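You operate a simulated robot arm through the tools that you are given. There is no shell and no other tool. Be economical: measure what you need, move in short steps, check, and stop when the job is done.

You are at the controls of a simulated two-armed robot. One attempt, no reset.

## Task
In hand mode, turn sensor 1 till its lamp lights; back in auto, send tray 2 to the tip.
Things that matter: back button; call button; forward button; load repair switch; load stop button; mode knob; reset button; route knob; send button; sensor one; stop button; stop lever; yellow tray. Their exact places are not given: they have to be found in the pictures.

It is judged by the outcome, as a careful person would: the job done as asked, and still so three seconds after it is handed in. It fails if anything else is knocked over, pushed out of place, dropped, spilled or broken.

## Robot
Two 7-joint arms with fingered hands on one trunk, on a base that drives. Base frame: it is fixed to the floor where the robot stands at the start and does not move with it; the origin is under the middle of the robot, x ahead of it, y to its left, z up. Readings come in m, degrees, newtons and seconds.
The left shoulder is at the start at [0.052, 0.125, 1.334], the right one opposite. With the tool pointing down near the work surface each hand reaches from about 0.1 to 0.7 m from the robot's upright axis, wherever it stands, measured 20 degrees to its own side. Places, roughly: back button [0.7, 0.2, 1.2]; call button [0.8, 0.1, 1.2]; forward button [0.8, 0, 1.2]; load repair switch [0.7, 0.2, 1]; load stop button [0.8, 0, 1]; mode knob [0.8, 0, 1.3]; reset button [0.8, 0.1, 1.2]; route knob [0.7, 0.2, 1.3]; send button [0.7, 0.2, 1.2]; sensor one [0.7, 0.5, 0.8]; stop button [0.8, 0, 1.2]; stop lever [0.5, 0.5, 0.6]; yellow tray [-1.25, 3.75, 0.75]. Payload 3.7 kg a hand.
The TCP of each hand is the grasp point between the finger pads, 0.025 m short of the fingertips. In the tool frame z runs along the fingers and y along their closing line. The gripper opens to 0.088 m. The gripper's body begins 0.029 m behind the TCP. The gripper is a hand of 5 fingers: y runs from the thumb to the fingers, the wrist lies at [-0.013, -0.097, -0.162] in the tool frame, and closing takes about 1.5 s.
Orientation is told as [roll, pitch, yaw] about the base's x, y, z axes, in that order, counted from this pose: with the fingers straight down and the wrist toward the robot, the tool's x, y and z point along [0, 1, 0], [1, 0, 0] and [0, 0, -1] of the base frame.

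## Interface
- The arms move only by the tool servo_tool. It takes "left_targets", "right_targets" or both (then of equal length, played together; a hand with none holds still); each is a list of rows, each an object (a shift or turn left out is 0, a gripper value left out holds the last) with "dp": the shift along the tool's x, y, z in m, a list of three; "turn": the turn, a rotation vector about the tool's x, y, z in degrees, a list of three; "fingers": the opening in per cent of the stroke, from 0 (shut) to 100 (fully open). In form: [{"dp": [tx, ty, tz], "turn": [rx, ry, rz], "fingers": fingers}, ...]. A call has 1 to 8 rows; each row is the pose to reach, as a shift and turn from the pose commanded when the call began, along the tool's axes at that moment. Rows are played at 5 a second. More than 0.05 m and 8.6 degrees between two rows, or a gripper value outside its range, and nothing of the call is played. Where a pose cannot be reached the arm comes as near as it can. A force on the tool above 40 N (or 10 N above the force at the start of the call, whichever is more), or a blocked arm, ends the call early, and 0.2 s more pass. Each finger travels about 0.045 m/s and halts on what it meets, pressing with about 25 N; the grip force reading is that of the motor and also rises with nothing between the fingers. The clock runs only during rows and for 0.2 s after the last one: add rows that repeat a pose to give the fingers time. The reply holds the time, the measured pose of the TCP, the force on the tool along the base axes, the opening and the grip force, in the units named above and with some noise, with the torque about the TCP (base axes, N m) and any sound that the robot's microphone picked up.
- Cameras (640 x 400 px; columns grow to the right, rows downward): "scene" is now at [0.1297, 0.0314, 1.5038]; the picture's right is [0.34, -0.94, 0.00], its down [-0.29, -0.11, -0.95] and it looks along [0.89, 0.33, -0.31] (base axes); focal length 231 px, centre (320, 200). "left" rides on the left gripper at [-0.059, -0.079, -0.105] in its tool frame; the picture's right is [-0.73, -0.32, 0.61], its down [0.62, -0.68, 0.38] and it looks along [0.29, 0.66, 0.70] (tool axes); focal length 234 px, centre (320, 200). "right" rides on the right gripper at [0.059, -0.079, -0.105] in its tool frame; the picture's right is [-0.73, 0.32, -0.61], its down [-0.62, -0.68, 0.38] and it looks along [-0.29, 0.66, 0.70] (tool axes); focal length 234 px, centre (320, 200).
- camera(camera): a new picture of that camera. No time passes.
- slide_trunk(by): slides the trunk up (or, below 0, down) by that many m; the arms and the scene camera ride with it, the base frame stays. It gives what a move gives, with no picture.
- roll_base(legs): drives the robot by 1 to 6 legs, each [ahead, left, turn to the left] in m, m and degrees, along the robot's own axes; the way and the turn of a leg run together, so that a leg with both is an arc; at most 1.5 m and 180 degrees a leg. The arms and the cameras ride along, it lands a little off, and it stops where it bumps. It gives what a move gives.
- preshape(shape, hand): the hand has 5 fingers and takes this shape, open, in about a second: jaw (thumb against the fingers, like two jaws); tri (thumb and two fingers); tip (a fingertip pinch); poke (one finger out to press); point (the index stretched); flat (the hand flat); cup (the hand cupped); fist (a fist). The gripper value then closes the fingers along that shape, each until it touches; the sizes above hold for jaw. It gives what a move gives, with no picture.
- aim_head(pan, tilt): turns the head with the scene camera to pan (to the left, within 80 degrees either way) and tilt (down, from -29 to 69), counted from straight ahead of the robot. It gives what a move gives.
- locate(camera, pixels): for up to 12 pixels [column, row] of the newest picture of that camera ("zoom" is the newest enlarged one), the place [x, y, z] in the base frame of the surface seen there, good to about 0.002 m. No time passes.
- close_up(camera, box): a new picture of the part [left, top, right, bottom] of that camera's present view, enlarged. No time passes.
- sign_off(): hands the job in; it is judged then, once.

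Keep the steps short. Do not move on a guess: measure, check each grasp and each placing, and mend mistakes. In all there are 80 turns and 58 pictures (those below and enlarged ones count). Leave the grippers open and the arms clear of the work at the hand-in unless told otherwise, and finish with a single line.

The tools are called after "Call:" as a command line: name --argument value ..., lists and objects as JSON in quotes. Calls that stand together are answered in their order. servo_tool: Moves the arms, as the interface text tells. Its arguments: {"type":"object","properties":{"left_targets":{"type":"array"},"right_targets":{"type":"array"}},"required":[]} The other tools are called the same way: slide_trunk (by) slides the trunk up or down; preshape (shape, hand) gives the hand a shape; roll_base (legs) drives the base; aim_head (pan, tilt) turns the head that bears the scene camera; camera (camera) takes a picture; locate (camera, pixels) gives the place of the surface under pixels of a picture; close_up (camera, box) takes an enlarged picture of a part of a camera's view; sign_off () hands the job in.

At the start:

```text
time_s: 0.0
left_eef_pos: [0.3917, 0.3107, 1.4547]
left_tcp_rot: [0.0, -0.1, 0.0]
left_force: [0.6, -0.2, -0.2]
left_wrist_torque: [-0.01, -0.02, 0.02]
left_gripper_width: 0.0877
left_finger_force: 0.0
left_shape: jaw
right_eef_pos: [0.5613, -0.0864, 1.5002]
right_tcp_rot: [0.1, -0.1, -0.1]
right_force: [0.4, -0.2, 0.8]
right_wrist_torque: [0.03, -0.01, -0.02]
right_gripper_width: 0.0878
right_finger_force: 0.1
right_shape: jaw
trunk travel left (down, up): [-0.35, 0.065]
robot x, y, heading: [-0.0016, -0.0011, 0.0]
head pan, tilt: [20.2, 18.0]
```

scene: 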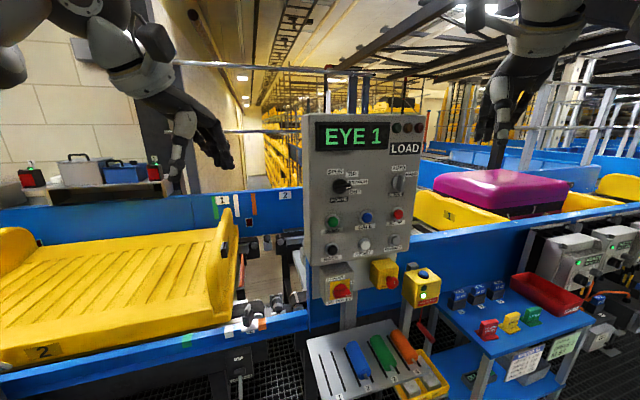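
right: 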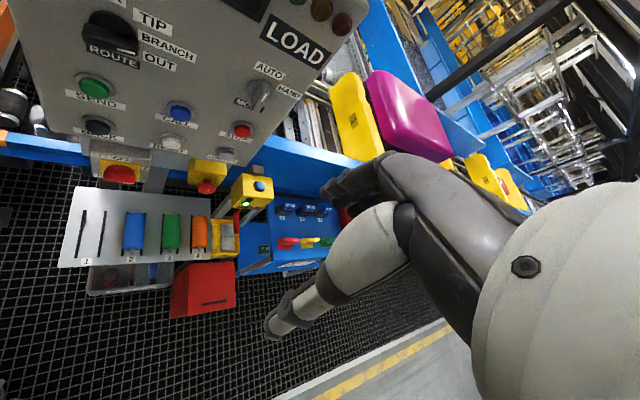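
left: 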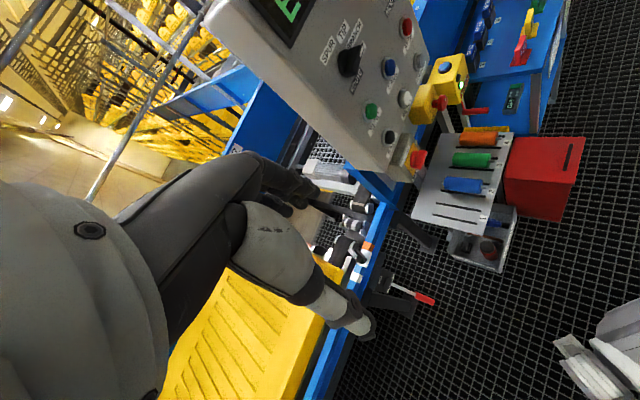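

The panel sits around pixel (360,210), with a display reading "EYE 1". I'll enlarge the panel, and also the conveyor area where the sensor should be.

Call:
close_up --camera "scene" --box '[300, 105, 450, 310]'

Call:
close_up --camera "scene" --box '[170, 180, 330, 400]'

```text
1.95 times, centred on (375, 208) of scene
```

zoom: 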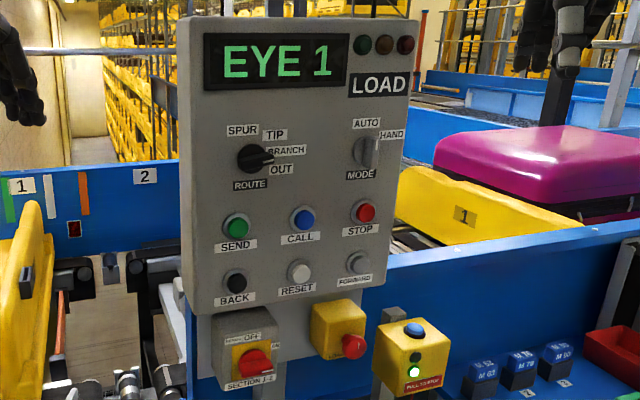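

```text
1.82 times, centred on (250, 290) of scene
```

zoom: 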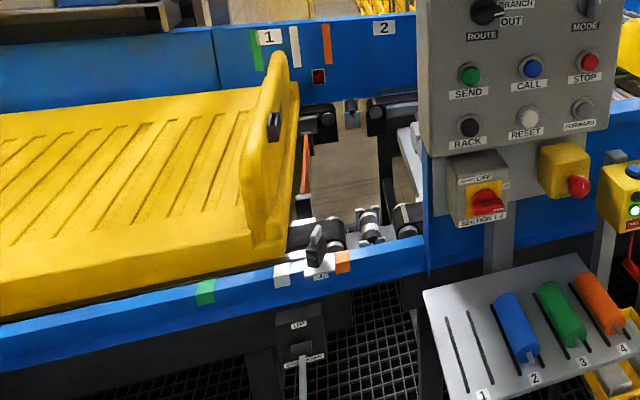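

Let me look closer at the knobs, the sensor and the tray labels.

Call:
close_up --camera "scene" --box '[310, 160, 430, 235]'

Call:
close_up --camera "scene" --box '[215, 285, 295, 335]'

Call:
close_up --camera "scene" --box '[310, 250, 450, 338]'

```text
5.33 times, centred on (370, 198) of scene
```

zoom: 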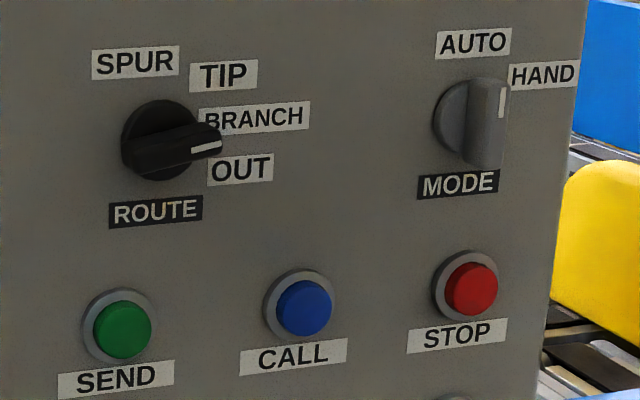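

```text
8.00 times, centred on (255, 310) of scene
```

zoom: 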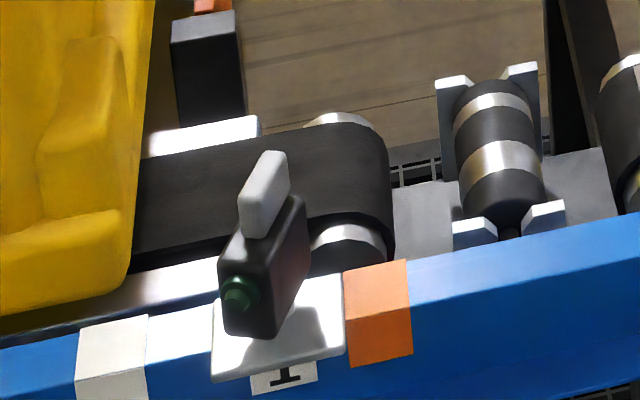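

```text
4.55 times, centred on (380, 294) of scene
```

zoom: 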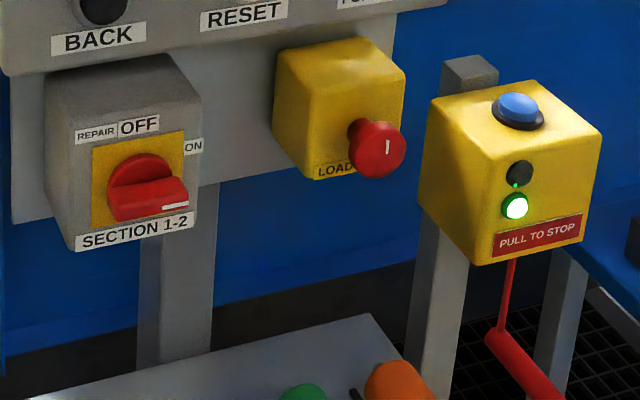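

Mode seems at AUTO and route between BRANCH and OUT. I'll check from the right camera and locate the parts.

Call:
close_up --camera "right" --box '[60, 0, 320, 170]'

Call:
close_up --camera "scene" --box '[310, 160, 430, 260]'

```text
2.35 times, centred on (190, 85) of right
```

zoom: 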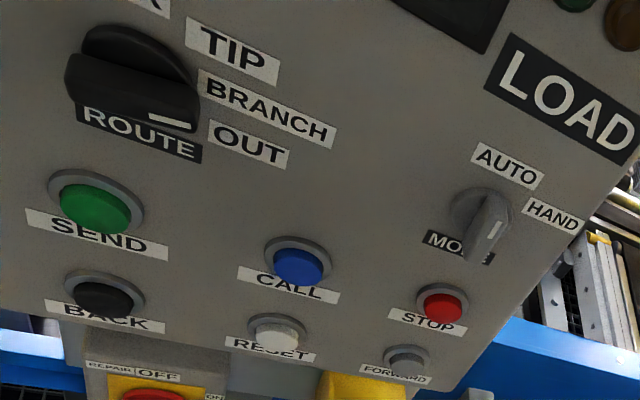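

```text
4.00 times, centred on (370, 210) of scene
```

zoom: 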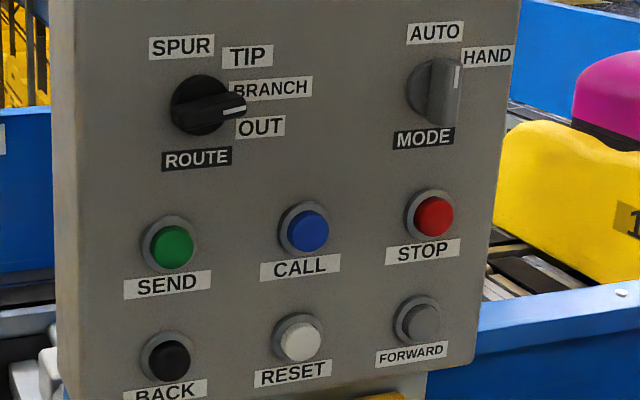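

Measuring panel parts: knobs, labels, buttons.

Call:
locate --camera "zoom" --pixels '[[190, 45], [255, 55], [300, 87], [272, 126], [185, 82], [235, 112], [195, 160], [420, 33], [500, 55], [457, 75], [440, 138], [415, 90]]'

Call:
locate --camera "zoom" --pixels '[[172, 247], [308, 232], [434, 217], [302, 340], [172, 360], [422, 322], [208, 113], [190, 125], [440, 90], [430, 120], [350, 150], [100, 240]]'

Call:
camera --camera "scene"

```text
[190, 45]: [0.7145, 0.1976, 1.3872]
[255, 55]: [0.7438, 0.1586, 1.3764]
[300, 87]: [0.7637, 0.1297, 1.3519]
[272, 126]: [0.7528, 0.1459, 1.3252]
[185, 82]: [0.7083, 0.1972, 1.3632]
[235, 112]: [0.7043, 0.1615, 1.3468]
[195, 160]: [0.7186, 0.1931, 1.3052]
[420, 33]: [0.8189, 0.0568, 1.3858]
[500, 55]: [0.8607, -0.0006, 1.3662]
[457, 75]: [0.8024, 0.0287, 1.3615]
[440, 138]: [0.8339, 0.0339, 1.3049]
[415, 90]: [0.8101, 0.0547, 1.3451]
```

```text
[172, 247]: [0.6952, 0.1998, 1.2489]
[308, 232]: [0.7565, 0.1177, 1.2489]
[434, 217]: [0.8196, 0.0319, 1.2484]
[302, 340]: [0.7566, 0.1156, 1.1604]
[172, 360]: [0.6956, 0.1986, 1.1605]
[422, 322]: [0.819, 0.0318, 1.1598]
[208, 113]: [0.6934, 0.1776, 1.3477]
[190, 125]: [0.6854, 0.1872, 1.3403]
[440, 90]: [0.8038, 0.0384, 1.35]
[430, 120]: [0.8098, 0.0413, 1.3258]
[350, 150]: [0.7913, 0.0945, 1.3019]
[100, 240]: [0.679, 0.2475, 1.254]
```

```text
47 pictures are left
```

scene: 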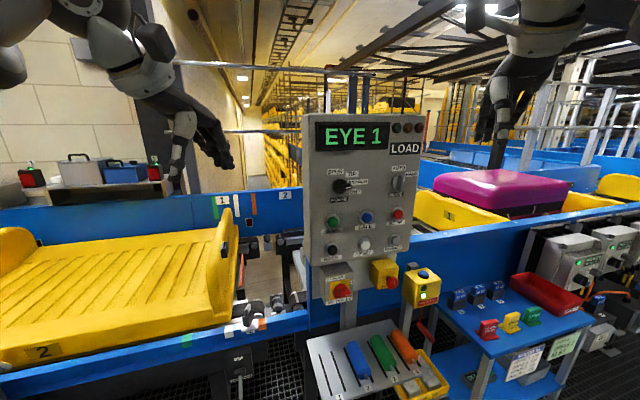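

Panel is vertical, facing into yaw ≈36.5°. Its surface is at about 0.69 m depth. Mode knob is up (AUTO), route handle points right. I'll use the right hand with one finger out: shape it, then pitch the hand up toward the panel.

Call:
preshape --hand "right" --shape "poke"

Call:
servo_tool --right_targets '[{"dp": [0, 0, 0.01], "turn": [-8.5, 0, 0]}, {"dp": [0, 0, 0.02], "turn": [-17, 0, 0]}, {"dp": [0, 0, 0.03], "turn": [-25.5, 0, 0]}, {"dp": [0, 0, 0.04], "turn": [-34, 0, 0]}, {"dp": [0, 0, 0.05], "turn": [-42.5, 0, 0]}, {"dp": [0, 0, 0.06], "turn": [-51, 0, 0]}, {"dp": [0, 0, 0.07], "turn": [-59.5, 0, 0]}, {"dp": [0, 0, 0.08], "turn": [-68, 0, 0]}]'

```text
time_s: 0.9
left_eef_pos: [0.3914, 0.3107, 1.4548]
left_tcp_rot: [0.0, -0.1, 0.1]
left_force: [-0.8, 0.5, -1.1]
left_wrist_torque: [-0.01, -0.01, 0.0]
left_gripper_width: 0.0877
left_finger_force: 0.1
left_shape: jaw
right_eef_pos: [0.561, -0.0864, 1.5012]
right_tcp_rot: [0.1, 0.0, -0.1]
right_force: [-0.1, -0.4, 0.8]
right_wrist_torque: [0.01, 0.0, 0.0]
right_gripper_width: 0.0001
right_finger_force: 0.1
right_shape: poke
trunk travel left (down, up): [-0.35, 0.065]
robot x, y, heading: [-0.002, 0.0024, -0.0]
head pan, tilt: [20.2, 18.0]
```

```text
time_s: 2.7
left_eef_pos: [0.392, 0.3085, 1.4549]
left_tcp_rot: [0.0, 0.0, 0.0]
left_force: [-0.7, 0.5, 0.1]
left_wrist_torque: [0.04, 0.02, 0.02]
left_gripper_width: 0.0877
left_finger_force: 0.0
left_shape: jaw
right_eef_pos: [0.5603, -0.0791, 1.4303]
right_tcp_rot: [0.0, -58.4, 0.7]
right_force: [-0.2, -0.1, 0.0]
right_wrist_torque: [-0.03, 0.0, 0.03]
right_gripper_width: 0.0
right_finger_force: 0.0
right_shape: poke
right hand out of reach, approached as far as the arm can: row 7, 8
trunk travel left (down, up): [-0.35, 0.065]
robot x, y, heading: [0.0017, 0.004, -0.0]
head pan, tilt: [20.2, 18.0]
```

The arm stopped at a pitch of −58°. I'll try adding the leftward yaw while moving, which may free the wrist.

Call:
servo_tool --right_targets '[{"dp": [0, 0, 0], "turn": [0, 7, -4]}, {"dp": [0, 0, 0], "turn": [0, 14, -8]}, {"dp": [0, 0, 0], "turn": [0, 21, -12]}, {"dp": [0, 0, 0], "turn": [0, 28, -16]}, {"dp": [0, 0, 0], "turn": [0, 31, -18]}]'

Call:
camera --camera "scene"

Call:
camera --camera "right"

```text
time_s: 3.9
left_eef_pos: [0.3919, 0.3106, 1.455]
left_tcp_rot: [0.0, -0.1, 0.0]
left_force: [0.0, 0.1, 0.5]
left_wrist_torque: [0.01, 0.04, -0.01]
left_gripper_width: 0.0878
left_finger_force: 0.1
left_shape: jaw
right_eef_pos: [0.5589, -0.0763, 1.4294]
right_tcp_rot: [1.7, -58.5, 35.2]
right_force: [-0.8, 0.3, 0.2]
right_wrist_torque: [0.0, 0.02, 0.0]
right_gripper_width: 0.0
right_finger_force: 0.0
right_shape: poke
right hand out of reach, approached as far as the arm can: row 1, 2
trunk travel left (down, up): [-0.35, 0.065]
robot x, y, heading: [-0.0001, -0.0031, -0.0]
head pan, tilt: [20.2, 18.0]
```

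```text
46 pictures are left
```

scene: 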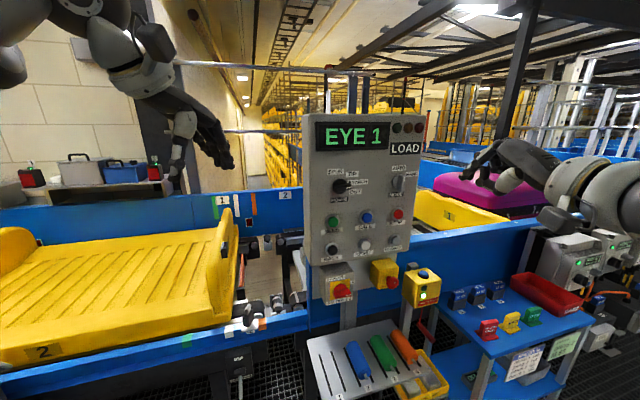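

```text
45 pictures are left
```

right: 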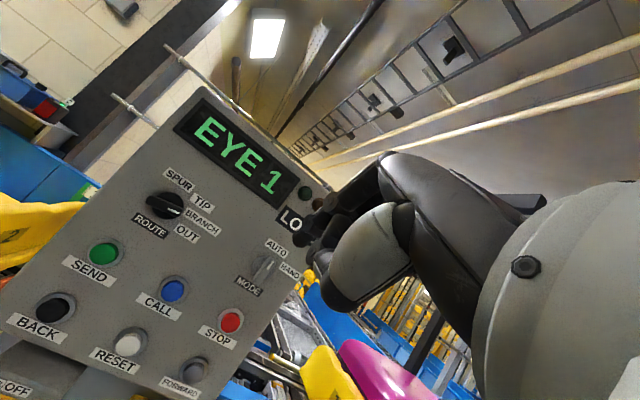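

Yaw reached 35° cleanly. I'll try more pitch now.

Call:
servo_tool --right_targets '[{"turn": [-7, 0, 0]}, {"turn": [-14, 0, 0]}, {"turn": [-21, 0, 0]}, {"turn": [-25, 0, 0]}]'

Call:
close_up --camera "scene" --box '[310, 110, 630, 310]'

```text
time_s: 4.9
left_eef_pos: [0.3914, 0.3108, 1.4541]
left_tcp_rot: [0.0, -0.1, 0.0]
left_force: [-0.3, -0.4, 0.2]
left_wrist_torque: [-0.01, 0.03, 0.02]
left_gripper_width: 0.0876
left_finger_force: 0.0
left_shape: jaw
right_eef_pos: [0.5601, -0.077, 1.4306]
right_tcp_rot: [8.1, -83.5, 28.3]
right_force: [0.2, -0.2, -0.3]
right_wrist_torque: [0.0, 0.01, -0.01]
right_gripper_width: 0.0
right_finger_force: 0.1
right_shape: poke
trunk travel left (down, up): [-0.35, 0.065]
robot x, y, heading: [0.0015, -0.002, 0.0]
head pan, tilt: [20.2, 18.0]
```

```text
2.00 times, centred on (470, 210) of scene
```

zoom: 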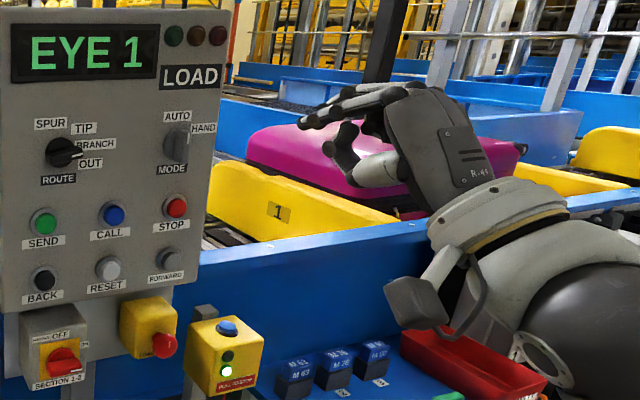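

The finger now points straight into the panel. I'll locate the fingertip at zoom (303,122), and also the thumb.

Call:
locate --camera "zoom" --pixels '[[303, 123], [310, 121], [320, 118], [329, 148], [340, 130], [372, 95], [302, 120]]'

Call:
close_up --camera "scene" --box '[440, 130, 560, 205]'

Call:
camera --camera "right"

```text
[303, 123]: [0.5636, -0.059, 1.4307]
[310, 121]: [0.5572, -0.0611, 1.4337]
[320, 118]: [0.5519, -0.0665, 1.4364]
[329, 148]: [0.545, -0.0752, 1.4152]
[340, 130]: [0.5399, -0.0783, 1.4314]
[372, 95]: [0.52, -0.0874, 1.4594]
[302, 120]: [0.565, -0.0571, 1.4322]
```

```text
5.33 times, centred on (500, 168) of scene
```

zoom: 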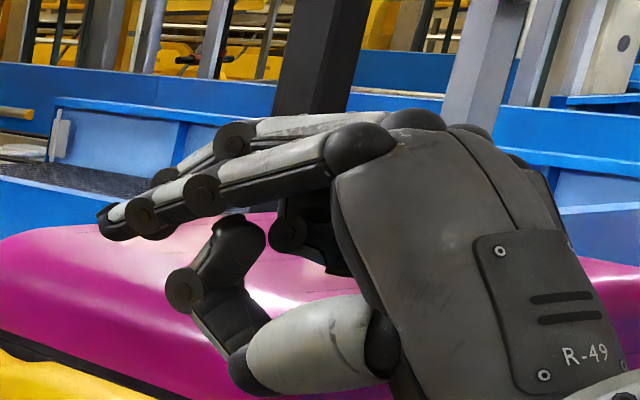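

```text
42 pictures are left
```

right: 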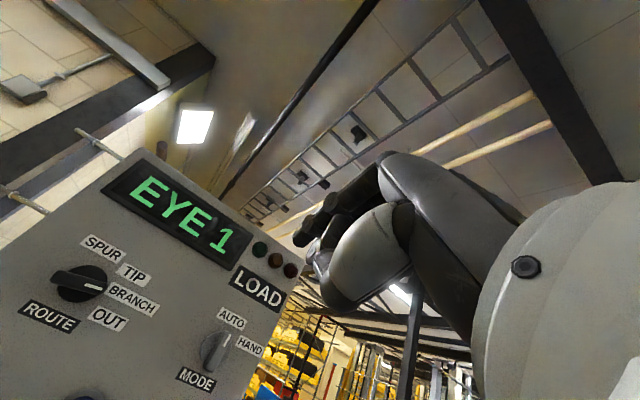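

Tip sits about 0.016 m ahead of the TCP and a little left of it. I'll move the finger to just left of and in front of the mode knob's upper end.

Call:
servo_tool --right_targets '[{"dp": [-0.0082, -0.0093, 0.037]}, {"dp": [-0.0164, -0.0186, 0.0744]}, {"dp": [-0.0246, -0.0278, 0.1116]}, {"dp": [-0.0328, -0.0371, 0.1488]}, {"dp": [-0.041, -0.0464, 0.186]}, {"dp": [-0.041, -0.0464, 0.186]}]'

Call:
close_up --camera "scene" --box '[340, 140, 460, 215]'

```text
time_s: 6.3
left_eef_pos: [0.3912, 0.3099, 1.4556]
left_tcp_rot: [0.1, 0.0, 0.0]
left_force: [-0.6, -0.6, -0.6]
left_wrist_torque: [0.01, 0.02, -0.03]
left_gripper_width: 0.0875
left_finger_force: 0.1
left_shape: jaw
right_eef_pos: [0.7226, -0.0031, 1.3618]
right_tcp_rot: [7.9, -83.5, 28.8]
right_force: [0.6, -0.4, 0.1]
right_wrist_torque: [0.0, 0.01, -0.03]
right_gripper_width: 0.0
right_finger_force: 0.1
right_shape: poke
trunk travel left (down, up): [-0.35, 0.065]
robot x, y, heading: [0.0026, 0.0048, -0.3]
head pan, tilt: [20.2, 18.0]
```

```text
5.33 times, centred on (400, 178) of scene
```

zoom: 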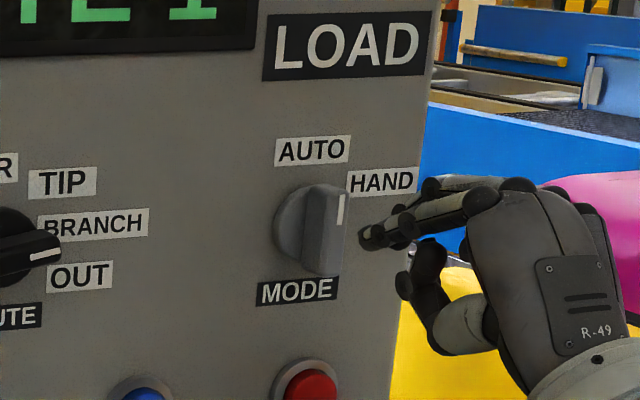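

Call:
locate --camera "zoom" --pixels '[[364, 237], [370, 232], [362, 233], [385, 228], [404, 224], [420, 215], [410, 290], [428, 260], [312, 149], [382, 182], [340, 210], [340, 190]]'

Call:
locate --camera "zoom" --pixels '[[325, 230], [320, 188], [320, 270], [345, 250], [278, 230], [300, 200], [93, 223], [64, 183], [80, 277], [40, 257], [296, 291]]'

Call:
camera --camera "right"

```text
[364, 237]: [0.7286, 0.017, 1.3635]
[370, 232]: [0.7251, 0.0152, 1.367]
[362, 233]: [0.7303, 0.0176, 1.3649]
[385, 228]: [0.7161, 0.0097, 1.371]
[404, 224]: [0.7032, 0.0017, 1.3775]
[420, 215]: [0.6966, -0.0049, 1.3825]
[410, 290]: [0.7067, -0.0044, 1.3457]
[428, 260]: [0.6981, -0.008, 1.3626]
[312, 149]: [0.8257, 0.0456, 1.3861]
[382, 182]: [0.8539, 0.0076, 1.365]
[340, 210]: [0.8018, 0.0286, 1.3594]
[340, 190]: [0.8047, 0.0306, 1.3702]
```

```text
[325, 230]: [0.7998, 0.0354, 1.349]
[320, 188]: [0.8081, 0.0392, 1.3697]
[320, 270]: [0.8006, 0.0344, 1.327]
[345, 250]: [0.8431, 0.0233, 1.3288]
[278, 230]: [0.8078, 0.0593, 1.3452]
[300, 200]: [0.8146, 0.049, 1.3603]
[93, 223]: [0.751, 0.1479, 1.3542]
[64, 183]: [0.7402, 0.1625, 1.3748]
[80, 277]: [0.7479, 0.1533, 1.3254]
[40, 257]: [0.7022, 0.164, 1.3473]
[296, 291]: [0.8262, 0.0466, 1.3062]
```

```text
40 pictures are left
```

right: 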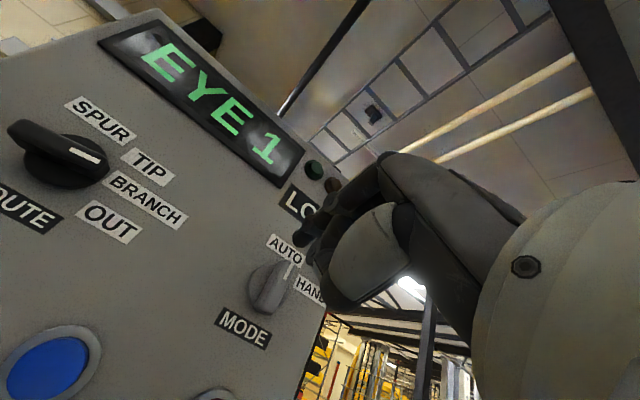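

Finger tip is left of the knob's bar (tip u≈0.427, bar's left face u≈0.4475). I'll go in 0.078 m beside it.

Call:
servo_tool --right_targets '[{"dp": [0, 0.004, 0.039]}, {"dp": [0, 0.0077, 0.0776]}, {"dp": [0, 0.0077, 0.0776]}]'

Call:
close_up --camera "scene" --box '[340, 140, 460, 215]'

```text
time_s: 7.1
left_eef_pos: [0.3916, 0.3091, 1.456]
left_tcp_rot: [0.0, -0.1, -0.1]
left_force: [0.3, -0.9, -0.4]
left_wrist_torque: [0.02, 0.0, 0.0]
left_gripper_width: 0.0877
left_finger_force: 0.0
left_shape: jaw
right_eef_pos: [0.787, 0.0457, 1.3643]
right_tcp_rot: [8.0, -83.6, 28.8]
right_force: [-1.2, -0.1, 0.9]
right_wrist_torque: [0.03, -0.04, -0.01]
right_gripper_width: 0.0
right_finger_force: 0.0
right_shape: poke
trunk travel left (down, up): [-0.35, 0.065]
robot x, y, heading: [0.0029, 0.0009, 0.2]
head pan, tilt: [20.2, 18.0]
```

```text
5.33 times, centred on (400, 178) of scene
```

zoom: 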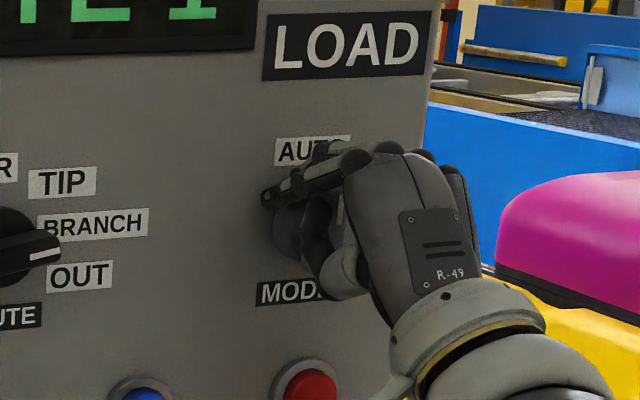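

In beside the bar, with no force. Now sweep right in small steps to turn it toward HAND.

Call:
servo_tool --right_targets '[{"dp": [-0.008, 0, 0]}, {"dp": [-0.016, 0.002, 0]}, {"dp": [-0.022, 0.004, 0]}, {"dp": [-0.028, 0.005, 0]}, {"dp": [-0.034, 0.005, 0]}, {"dp": [-0.038, 0.004, 0]}]'

Call:
close_up --camera "scene" --box '[310, 110, 470, 210]'

```text
time_s: 8.5
left_eef_pos: [0.3914, 0.3102, 1.4541]
left_tcp_rot: [0.1, 0.0, -0.1]
left_force: [-1.0, -0.6, 0.6]
left_wrist_torque: [-0.01, -0.03, 0.05]
left_gripper_width: 0.0875
left_finger_force: 0.2
left_shape: jaw
right_eef_pos: [0.8122, 0.0151, 1.365]
right_tcp_rot: [8.2, -83.4, 28.3]
right_force: [-1.4, 0.1, 3.0]
right_wrist_torque: [0.08, -0.07, 0.01]
right_gripper_width: 0.0
right_finger_force: 0.1
right_shape: poke
trunk travel left (down, up): [-0.35, 0.065]
robot x, y, heading: [0.0012, 0.0025, 0.2]
head pan, tilt: [20.2, 18.0]
```

```text
4.00 times, centred on (390, 160) of scene
```

zoom: 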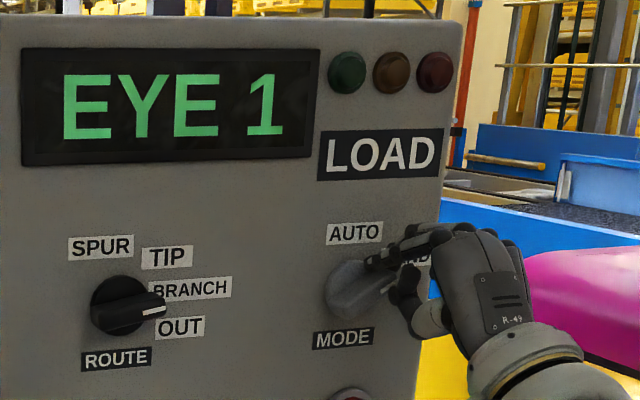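

The knob has turned toward HAND. I'll pull straight back and look.

Call:
servo_tool --right_targets '[{"dp": [0, 0.001, -0.03]}, {"dp": [0, 0, -0.07]}, {"dp": [-0.02, 0, -0.11]}, {"dp": [-0.02, 0, -0.15]}]'

Call:
close_up --camera "scene" --box '[310, 160, 430, 235]'

```text
time_s: 9.5
left_eef_pos: [0.3895, 0.3086, 1.4559]
left_tcp_rot: [0.1, -0.2, 0.1]
left_force: [-0.7, -0.8, -0.4]
left_wrist_torque: [-0.02, 0.02, -0.03]
left_gripper_width: 0.0878
left_finger_force: 0.0
left_shape: jaw
right_eef_pos: [0.7031, -0.0874, 1.3817]
right_tcp_rot: [7.9, -83.5, 28.7]
right_force: [-0.5, 0.2, -0.5]
right_wrist_torque: [-0.03, -0.02, -0.03]
right_gripper_width: 0.0002
right_finger_force: 0.1
right_shape: poke
trunk travel left (down, up): [-0.35, 0.065]
robot x, y, heading: [0.0029, 0.0026, -0.0]
head pan, tilt: [20.2, 18.0]
```

```text
5.33 times, centred on (370, 198) of scene
```

zoom: 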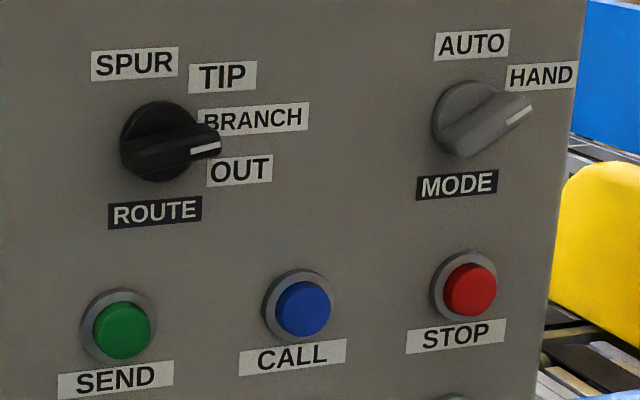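

Mode points at HAND. I'll measure the angle, and view the sensor from the left camera as well.

Call:
locate --camera "zoom" --pixels '[[510, 120], [526, 108], [195, 150], [216, 145], [155, 213], [134, 63], [460, 130]]'

Call:
close_up --camera "scene" --box '[190, 270, 310, 370]'

Call:
aim_head --pan 35 --tilt 35

Call:
camera --camera "scene"

```text
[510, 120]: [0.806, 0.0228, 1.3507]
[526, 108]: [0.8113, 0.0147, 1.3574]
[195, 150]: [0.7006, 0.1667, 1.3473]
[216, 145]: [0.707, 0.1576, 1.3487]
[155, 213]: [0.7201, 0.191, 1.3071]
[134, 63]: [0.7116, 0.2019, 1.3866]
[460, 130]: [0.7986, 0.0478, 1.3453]
```

```text
4.00 times, centred on (250, 320) of scene
```

zoom: 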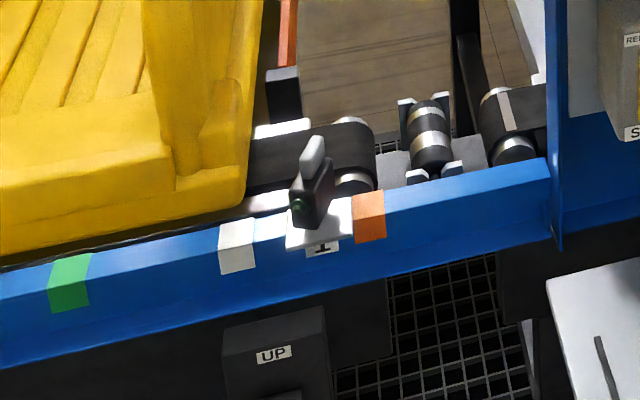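

```text
time_s: 10.3
left_eef_pos: [0.3916, 0.3104, 1.4549]
left_tcp_rot: [-0.1, -0.1, 0.0]
left_force: [-0.1, 0.1, 0.9]
left_wrist_torque: [-0.01, 0.02, 0.01]
left_gripper_width: 0.0875
left_finger_force: 0.1
left_shape: jaw
right_eef_pos: [0.7066, -0.0854, 1.3801]
right_tcp_rot: [8.1, -83.6, 28.5]
right_force: [0.8, -0.3, 0.8]
right_wrist_torque: [-0.02, 0.01, 0.01]
right_gripper_width: 0.0
right_finger_force: 0.1
right_shape: poke
trunk travel left (down, up): [-0.35, 0.065]
robot x, y, heading: [0.0008, 0.0016, 0.2]
head pan, tilt: [35.0, 35.0]
```

```text
35 pictures are left
```

scene: 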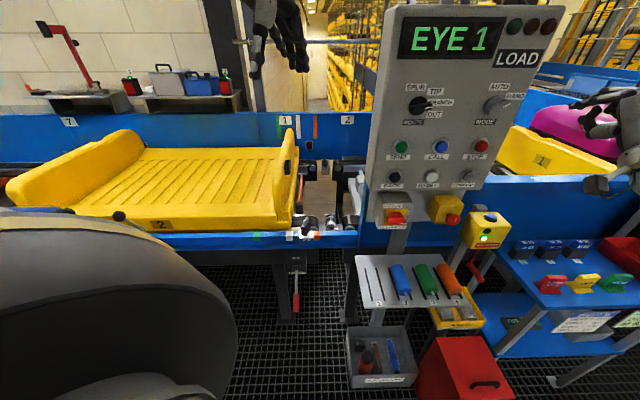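

Mode is at ≈55° (HAND); route stroke is at ≈83° (BRANCH). Now measure sensor 1 (about pixel (307,228)) and its reflector across the belt (about (308,145)).

Call:
close_up --camera "scene" --box '[270, 195, 350, 245]'

Call:
locate --camera "zoom" --pixels '[[298, 202], [310, 195], [285, 262], [310, 250], [290, 300], [300, 330], [275, 310], [315, 235]]'

Call:
close_up --camera "scene" --box '[260, 105, 380, 180]'

```text
8.00 times, centred on (310, 220) of scene
```

zoom: 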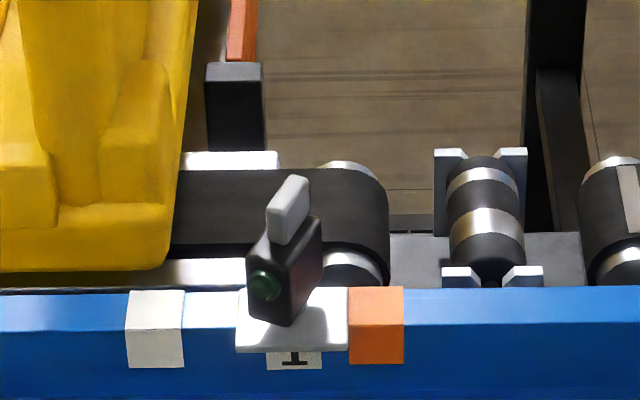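

```text
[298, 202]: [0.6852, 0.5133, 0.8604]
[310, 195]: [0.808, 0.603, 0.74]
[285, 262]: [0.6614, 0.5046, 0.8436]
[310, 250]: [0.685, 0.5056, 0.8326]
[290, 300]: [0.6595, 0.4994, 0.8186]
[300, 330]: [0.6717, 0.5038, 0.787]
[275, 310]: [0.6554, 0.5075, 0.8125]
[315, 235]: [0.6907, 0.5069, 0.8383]
```

```text
5.33 times, centred on (320, 142) of scene
```

zoom: 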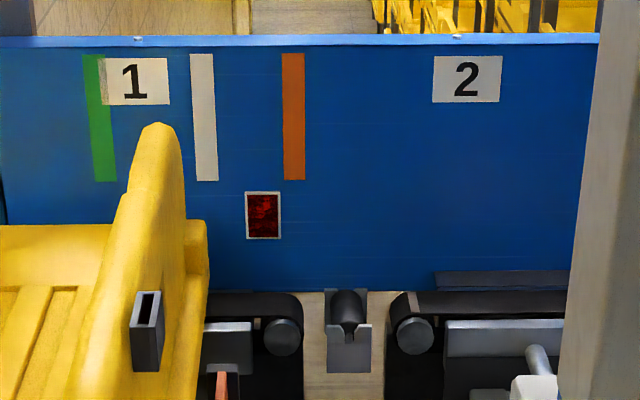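

Call:
locate --camera "zoom" --pixels '[[263, 215], [203, 120], [294, 120], [150, 200], [500, 200], [100, 200]]'

Call:
close_up --camera "scene" --box '[294, 212, 318, 242]'

Call:
locate --camera "zoom" --pixels '[[320, 110], [270, 160], [380, 150], [240, 265], [420, 220], [300, 330], [170, 300], [330, 60], [230, 240], [340, 200]]'

```text
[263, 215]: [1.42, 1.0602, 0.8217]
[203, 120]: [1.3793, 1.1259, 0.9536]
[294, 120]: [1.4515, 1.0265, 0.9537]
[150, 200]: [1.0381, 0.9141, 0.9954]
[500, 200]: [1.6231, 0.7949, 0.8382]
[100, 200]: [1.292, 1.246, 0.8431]
```

```text
13.33 times, centred on (306, 227) of scene
```

zoom: 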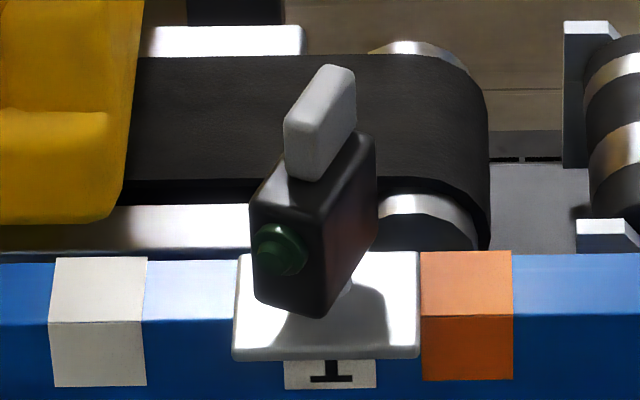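

```text
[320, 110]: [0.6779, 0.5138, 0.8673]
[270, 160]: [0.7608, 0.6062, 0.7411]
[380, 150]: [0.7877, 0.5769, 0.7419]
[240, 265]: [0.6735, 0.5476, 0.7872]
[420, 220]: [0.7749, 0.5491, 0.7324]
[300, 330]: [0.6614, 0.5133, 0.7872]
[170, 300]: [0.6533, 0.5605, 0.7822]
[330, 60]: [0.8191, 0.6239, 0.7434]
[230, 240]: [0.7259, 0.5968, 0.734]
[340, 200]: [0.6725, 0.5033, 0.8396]
```

Sensor centre ≈(0.677,0.51); it faces about 13° yaw, and the reflector at (1.42,1.06) lies at 36°. So it needs about 23° to the left. It's 0.85 m away, so I must drive closer; check floor obstacles first.

Call:
camera --camera "scene"

Call:
locate --camera "scene" --pixels '[[347, 330], [355, 385], [415, 375], [425, 395], [295, 308], [358, 258], [375, 305], [300, 250], [345, 320], [280, 320], [290, 380]]'

Call:
servo_tool --right_targets '[{"dp": [0, 0, -0.045]}, {"dp": [0, 0, -0.09]}, {"dp": [0, 0, -0.135]}, {"dp": [0, 0, -0.18]}, {"dp": [0, 0, -0.22]}]'

```text
31 pictures are left
```

scene: 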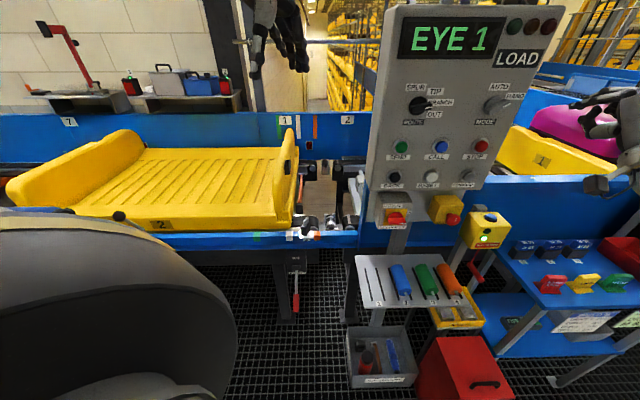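

```text
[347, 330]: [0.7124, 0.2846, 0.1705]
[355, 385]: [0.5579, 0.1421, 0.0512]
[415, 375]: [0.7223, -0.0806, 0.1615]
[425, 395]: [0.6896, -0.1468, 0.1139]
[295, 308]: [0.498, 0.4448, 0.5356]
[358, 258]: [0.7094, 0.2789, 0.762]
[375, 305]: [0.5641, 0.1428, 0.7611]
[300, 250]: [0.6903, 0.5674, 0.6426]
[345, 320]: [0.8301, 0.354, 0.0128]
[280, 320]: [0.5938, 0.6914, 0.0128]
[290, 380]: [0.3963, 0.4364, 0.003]
```

```text
time_s: 11.5
left_eef_pos: [0.3899, 0.3104, 1.4553]
left_tcp_rot: [0.0, -0.1, 0.0]
left_force: [-0.5, 0.2, 0.5]
left_wrist_torque: [0.02, -0.02, 0.02]
left_gripper_width: 0.0877
left_finger_force: 0.0
left_shape: jaw
right_eef_pos: [0.5311, -0.2209, 1.4048]
right_tcp_rot: [8.0, -83.5, 28.6]
right_force: [0.5, -0.6, 0.5]
right_wrist_torque: [0.0, 0.03, -0.02]
right_gripper_width: 0.0
right_finger_force: 0.1
right_shape: poke
trunk travel left (down, up): [-0.35, 0.065]
robot x, y, heading: [-0.0009, -0.001, -0.1]
head pan, tilt: [35.0, 35.0]
```

Lever tip is at (0.50,0.44,0.54) and the bin corner at (0.56,0.14). Driving to about (0.09,0.20) keeps 0.45 m from both and puts the sensor within reach.

Call:
roll_base --legs '[[0.0, 0.2, 0], [0.09, 0, 0]]'

Call:
aim_head --pan 28 --tilt 42

Call:
camera --camera "scene"

```text
time_s: 14.7
left_eef_pos: [0.4832, 0.5174, 1.4547]
left_tcp_rot: [0.0, -0.1, -0.1]
left_force: [-0.1, 0.2, -1.0]
left_wrist_torque: [0.01, 0.04, -0.06]
left_gripper_width: 0.0878
left_finger_force: 0.0
left_shape: jaw
right_eef_pos: [0.6243, -0.014, 1.4037]
right_tcp_rot: [8.1, -83.7, 28.6]
right_force: [-0.7, 0.0, -1.5]
right_wrist_torque: [-0.02, -0.03, 0.01]
right_gripper_width: 0.0
right_finger_force: 0.1
right_shape: poke
trunk travel left (down, up): [-0.35, 0.065]
robot x, y, heading: [0.0927, 0.2073, -0.3]
head pan, tilt: [35.0, 35.0]
```

```text
time_s: 15.3
left_eef_pos: [0.4848, 0.5177, 1.4566]
left_tcp_rot: [0.0, -0.1, -0.2]
left_force: [0.1, 1.0, 1.5]
left_wrist_torque: [-0.01, 0.02, 0.02]
left_gripper_width: 0.0877
left_finger_force: 0.0
left_shape: jaw
right_eef_pos: [0.6242, -0.014, 1.4042]
right_tcp_rot: [8.0, -83.5, 28.7]
right_force: [-0.7, 0.7, 0.1]
right_wrist_torque: [0.0, 0.02, 0.0]
right_gripper_width: 0.0001
right_finger_force: 0.1
right_shape: poke
trunk travel left (down, up): [-0.35, 0.065]
robot x, y, heading: [0.0939, 0.2089, -0.2]
head pan, tilt: [28.0, 42.0]
```

```text
30 pictures are left
```

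scene: 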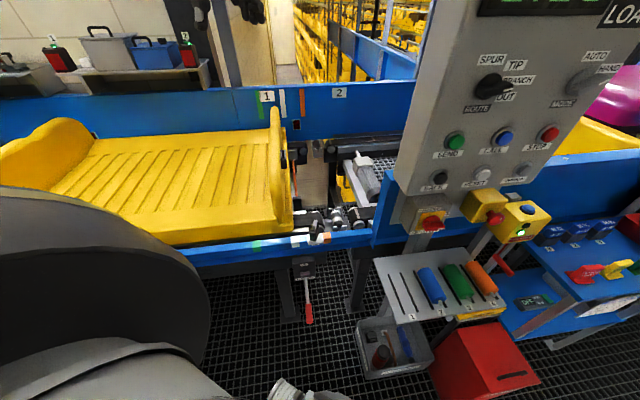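

Arrived cleanly. Enlarge the sensor from here.

Call:
close_up --camera "scene" --box '[302, 215, 334, 245]'

Call:
locate --camera "zoom" --pixels '[[320, 80], [340, 75], [310, 110], [330, 140], [290, 170], [350, 130], [300, 220], [360, 190], [280, 230]]'

```text
13.33 times, centred on (318, 230) of scene
```

zoom: 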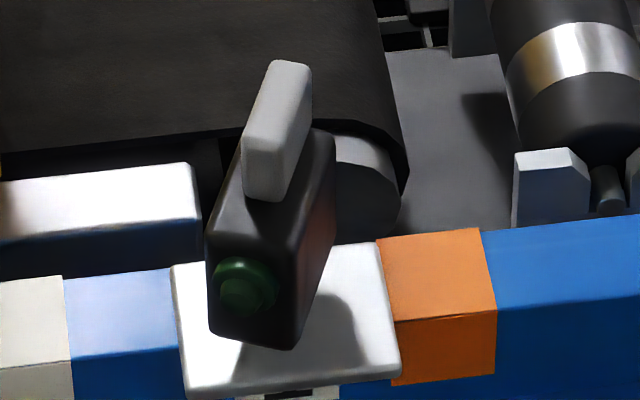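

```text
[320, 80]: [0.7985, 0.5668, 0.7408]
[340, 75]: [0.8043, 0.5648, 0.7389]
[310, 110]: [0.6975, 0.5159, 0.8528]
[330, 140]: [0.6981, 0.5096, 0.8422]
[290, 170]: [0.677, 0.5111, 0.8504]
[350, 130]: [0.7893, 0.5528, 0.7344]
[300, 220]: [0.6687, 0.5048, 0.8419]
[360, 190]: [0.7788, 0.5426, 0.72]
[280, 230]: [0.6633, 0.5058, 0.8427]
```

Call:
locate --camera "zoom" --pixels '[[270, 65], [305, 68], [280, 90], [250, 130], [285, 130], [262, 165], [275, 195], [300, 90], [258, 105], [290, 65], [225, 220], [320, 135]]'

Call:
camera --camera "left"

```text
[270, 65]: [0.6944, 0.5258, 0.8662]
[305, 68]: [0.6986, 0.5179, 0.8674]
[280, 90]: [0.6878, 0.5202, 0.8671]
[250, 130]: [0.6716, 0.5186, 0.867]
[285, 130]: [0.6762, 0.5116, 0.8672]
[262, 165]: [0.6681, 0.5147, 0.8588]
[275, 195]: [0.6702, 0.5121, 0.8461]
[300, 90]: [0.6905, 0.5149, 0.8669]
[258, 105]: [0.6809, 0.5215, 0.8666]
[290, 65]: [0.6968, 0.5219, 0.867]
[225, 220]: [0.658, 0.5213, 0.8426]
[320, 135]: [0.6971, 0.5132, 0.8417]
```

```text
28 pictures are left
```

left: 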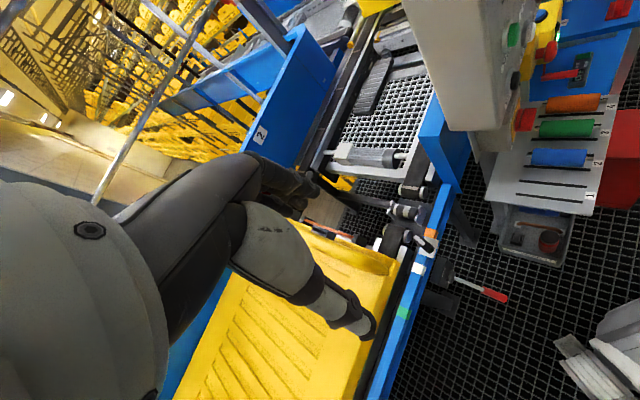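

The tab on top of the sensor spans (0.672,0.515)–(0.697,0.522), points at yaw ≈17°, is 0.0085 thick, with its top at z=0.867. I'll bring the left jaw above it and yaw it so it closes across the tab.

Call:
servo_tool --left_targets '[{"dp": [0, 0.025, 0.025], "turn": [0, 0, 8.3]}, {"dp": [0, 0.05, 0.05], "turn": [0, 0, 16.6]}, {"dp": [0, 0.075, 0.075], "turn": [0, 0, 24.9]}, {"dp": [0, 0.1, 0.1], "turn": [0, 0, 33.2]}, {"dp": [0, 0.125, 0.125], "turn": [0, 0, 41.5]}, {"dp": [0, 0.15, 0.15], "turn": [0, 0, 49.8]}, {"dp": [0, 0.175, 0.175], "turn": [0, 0, 58.1]}, {"dp": [0, 0.2, 0.2], "turn": [0, 0, 66.4]}]'

```text
time_s: 17.1
left_eef_pos: [0.6847, 0.5146, 1.257]
left_tcp_rot: [0.0, -0.1, -66.5]
left_force: [-0.7, 0.4, -0.9]
left_wrist_torque: [-0.04, 0.01, 0.02]
left_gripper_width: 0.0878
left_finger_force: 0.1
left_shape: jaw
right_eef_pos: [0.6268, -0.0144, 1.4041]
right_tcp_rot: [8.7, -83.3, 28.0]
right_force: [-0.4, 0.0, 0.4]
right_wrist_torque: [-0.02, -0.03, 0.03]
right_gripper_width: 0.0
right_finger_force: 0.0
right_shape: poke
trunk travel left (down, up): [-0.35, 0.065]
robot x, y, heading: [0.0903, 0.208, 0.0]
head pan, tilt: [28.0, 42.0]
```

Reachable. Go down to z≈0.97 and finish the yaw, then look.

Call:
servo_tool --left_targets '[{"dp": [0, 0, 0.048], "turn": [0, 0, 3]}, {"dp": [0, 0, 0.096], "turn": [0, 0, 6.5]}, {"dp": [0, 0, 0.144], "turn": [0, 0, 6.5]}, {"dp": [0, 0, 0.192], "turn": [0, 0, 6.5]}, {"dp": [0.001, -0.003, 0.24], "turn": [0, 0, 6.5]}, {"dp": [0.001, -0.003, 0.285], "turn": [0, 0, 6.5]}]'

Call:
close_up --camera "scene" --box '[240, 150, 400, 250]'

Call:
camera --camera "left"

```text
time_s: 18.5
left_eef_pos: [0.6164, 0.5162, 1.0504]
left_tcp_rot: [0.1, 0.0, -73.0]
left_force: [-0.4, -0.1, 0.8]
left_wrist_torque: [0.01, 0.0, 0.0]
left_gripper_width: 0.0878
left_finger_force: 0.1
left_shape: jaw
left hand out of reach, approached as far as the arm can: row 3, 4, 5, 6
right_eef_pos: [0.6239, -0.0144, 1.4044]
right_tcp_rot: [7.9, -83.4, 28.5]
right_force: [0.4, -0.7, 0.3]
right_wrist_torque: [0.03, 0.01, 0.03]
right_gripper_width: 0.0
right_finger_force: 0.0
right_shape: poke
trunk travel left (down, up): [-0.35, 0.065]
robot x, y, heading: [0.0918, 0.2065, -0.1]
head pan, tilt: [28.0, 42.0]
```

```text
4.00 times, centred on (320, 200) of scene
```

zoom: 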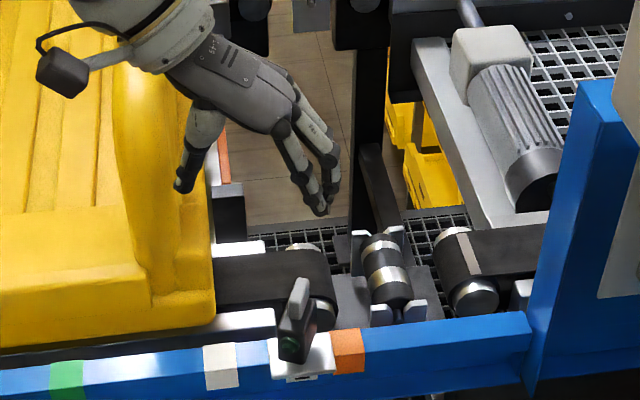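

```text
26 pictures are left
```

left: 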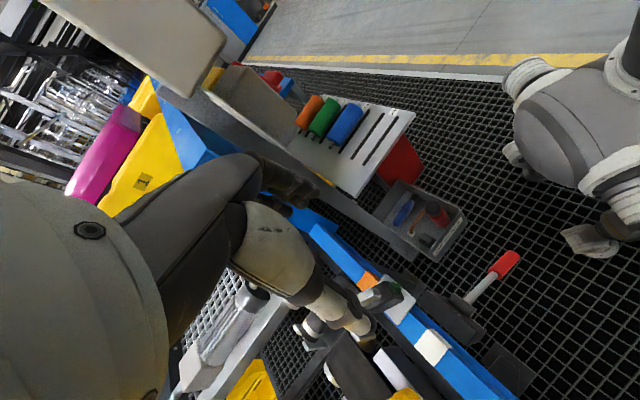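

At this height the arm is at its limit. Lowering the trunk 0.2 m will bring the shoulder nearer; first raise the left hand.

Call:
servo_tool --left_targets '[{"dp": [0, 0, -0.045]}, {"dp": [0, 0, -0.09]}, {"dp": [0, 0, -0.135]}, {"dp": [0, 0, -0.18]}, {"dp": [0, 0, -0.22]}]'

Call:
slide_trunk --by -0.2

```text
time_s: 19.7
left_eef_pos: [0.6181, 0.509, 1.2731]
left_tcp_rot: [0.1, 0.1, -73.1]
left_force: [0.1, 0.2, -0.2]
left_wrist_torque: [0.02, 0.0, 0.01]
left_gripper_width: 0.0877
left_finger_force: 0.0
left_shape: jaw
right_eef_pos: [0.6245, -0.015, 1.4053]
right_tcp_rot: [8.0, -83.5, 28.5]
right_force: [-1.4, -0.7, -0.3]
right_wrist_torque: [0.03, 0.03, 0.01]
right_gripper_width: 0.0
right_finger_force: 0.0
right_shape: poke
trunk travel left (down, up): [-0.35, 0.065]
robot x, y, heading: [0.0948, 0.2081, -0.1]
head pan, tilt: [28.0, 42.0]
```

```text
time_s: 21.9
left_eef_pos: [0.6186, 0.5133, 1.0732]
left_tcp_rot: [0.2, 0.0, -73.1]
left_force: [0.3, -0.5, -0.1]
left_wrist_torque: [-0.04, -0.02, -0.02]
left_gripper_width: 0.0876
left_finger_force: 0.3
left_shape: jaw
right_eef_pos: [0.623, -0.0136, 1.2056]
right_tcp_rot: [7.1, -83.6, 29.3]
right_force: [0.2, -0.6, -0.3]
right_wrist_torque: [0.0, -0.01, 0.01]
right_gripper_width: 0.0002
right_finger_force: 0.1
right_shape: poke
trunk travel left (down, up): [-0.15, 0.265]
robot x, y, heading: [0.0918, 0.2096, -0.1]
head pan, tilt: [28.0, 42.0]
```

Now move over the tab at z≈0.955.

Call:
servo_tool --left_targets '[{"dp": [0.032, 0.007, 0.02]}, {"dp": [0.064, 0.0143, 0.04]}, {"dp": [0.064, 0.0143, 0.08]}, {"dp": [0.064, 0.0143, 0.118]}, {"dp": [0.064, 0.0143, 0.118]}]'

Call:
camera --camera "scene"

```text
time_s: 23.1
left_eef_pos: [0.6814, 0.5197, 0.9505]
left_tcp_rot: [0.2, -0.1, -73.0]
left_force: [-0.5, 0.1, -0.9]
left_wrist_torque: [0.01, 0.02, -0.01]
left_gripper_width: 0.0878
left_finger_force: 0.0
left_shape: jaw
right_eef_pos: [0.6241, -0.015, 1.2037]
right_tcp_rot: [7.9, -83.5, 28.7]
right_force: [-0.4, -0.4, 0.3]
right_wrist_torque: [0.02, -0.03, -0.01]
right_gripper_width: 0.0001
right_finger_force: 0.1
right_shape: poke
trunk travel left (down, up): [-0.15, 0.265]
robot x, y, heading: [0.0925, 0.2074, 0.1]
head pan, tilt: [28.0, 42.0]
```

```text
25 pictures are left
```

scene: 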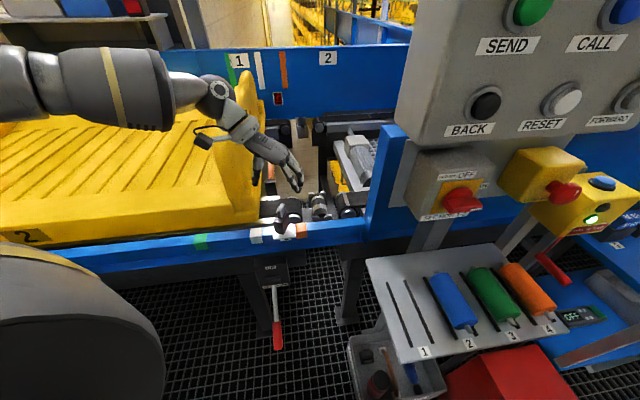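

Call:
close_up --camera "scene" --box '[235, 150, 331, 230]'

Call:
locate --camera "zoom" --pixels '[[150, 232], [135, 205], [430, 275], [410, 265], [305, 365], [330, 340], [20, 300], [90, 330], [100, 210], [60, 150], [445, 265]]'

```text
5.00 times, centred on (283, 190) of scene
```

zoom: 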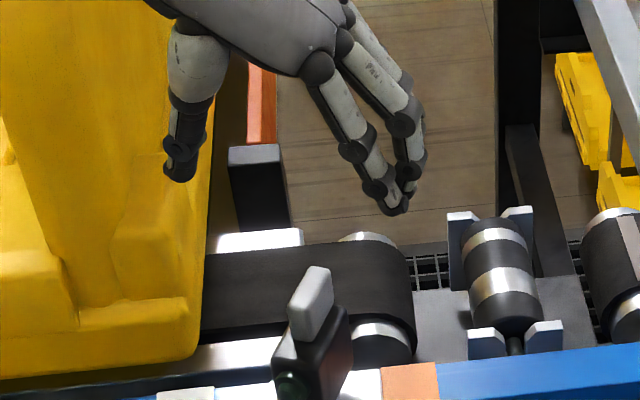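

```text
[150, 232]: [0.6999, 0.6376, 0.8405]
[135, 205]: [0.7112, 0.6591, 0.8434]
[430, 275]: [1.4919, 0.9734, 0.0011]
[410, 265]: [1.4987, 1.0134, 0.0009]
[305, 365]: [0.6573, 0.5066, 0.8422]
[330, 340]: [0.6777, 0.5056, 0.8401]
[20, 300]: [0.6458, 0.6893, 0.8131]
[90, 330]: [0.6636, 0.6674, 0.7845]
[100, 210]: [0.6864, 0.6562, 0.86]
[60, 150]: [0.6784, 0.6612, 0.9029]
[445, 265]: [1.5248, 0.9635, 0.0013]
```

Call:
locate --camera "zoom" --pixels '[[180, 175], [180, 145], [392, 208], [375, 185], [408, 190], [318, 285], [320, 270], [305, 320]]'

```text
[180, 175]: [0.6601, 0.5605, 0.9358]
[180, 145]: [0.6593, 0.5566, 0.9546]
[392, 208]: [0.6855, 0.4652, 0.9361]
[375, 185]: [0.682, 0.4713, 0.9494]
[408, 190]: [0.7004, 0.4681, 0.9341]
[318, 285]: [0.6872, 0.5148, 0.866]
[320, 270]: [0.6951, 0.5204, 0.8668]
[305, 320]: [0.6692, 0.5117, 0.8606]
```

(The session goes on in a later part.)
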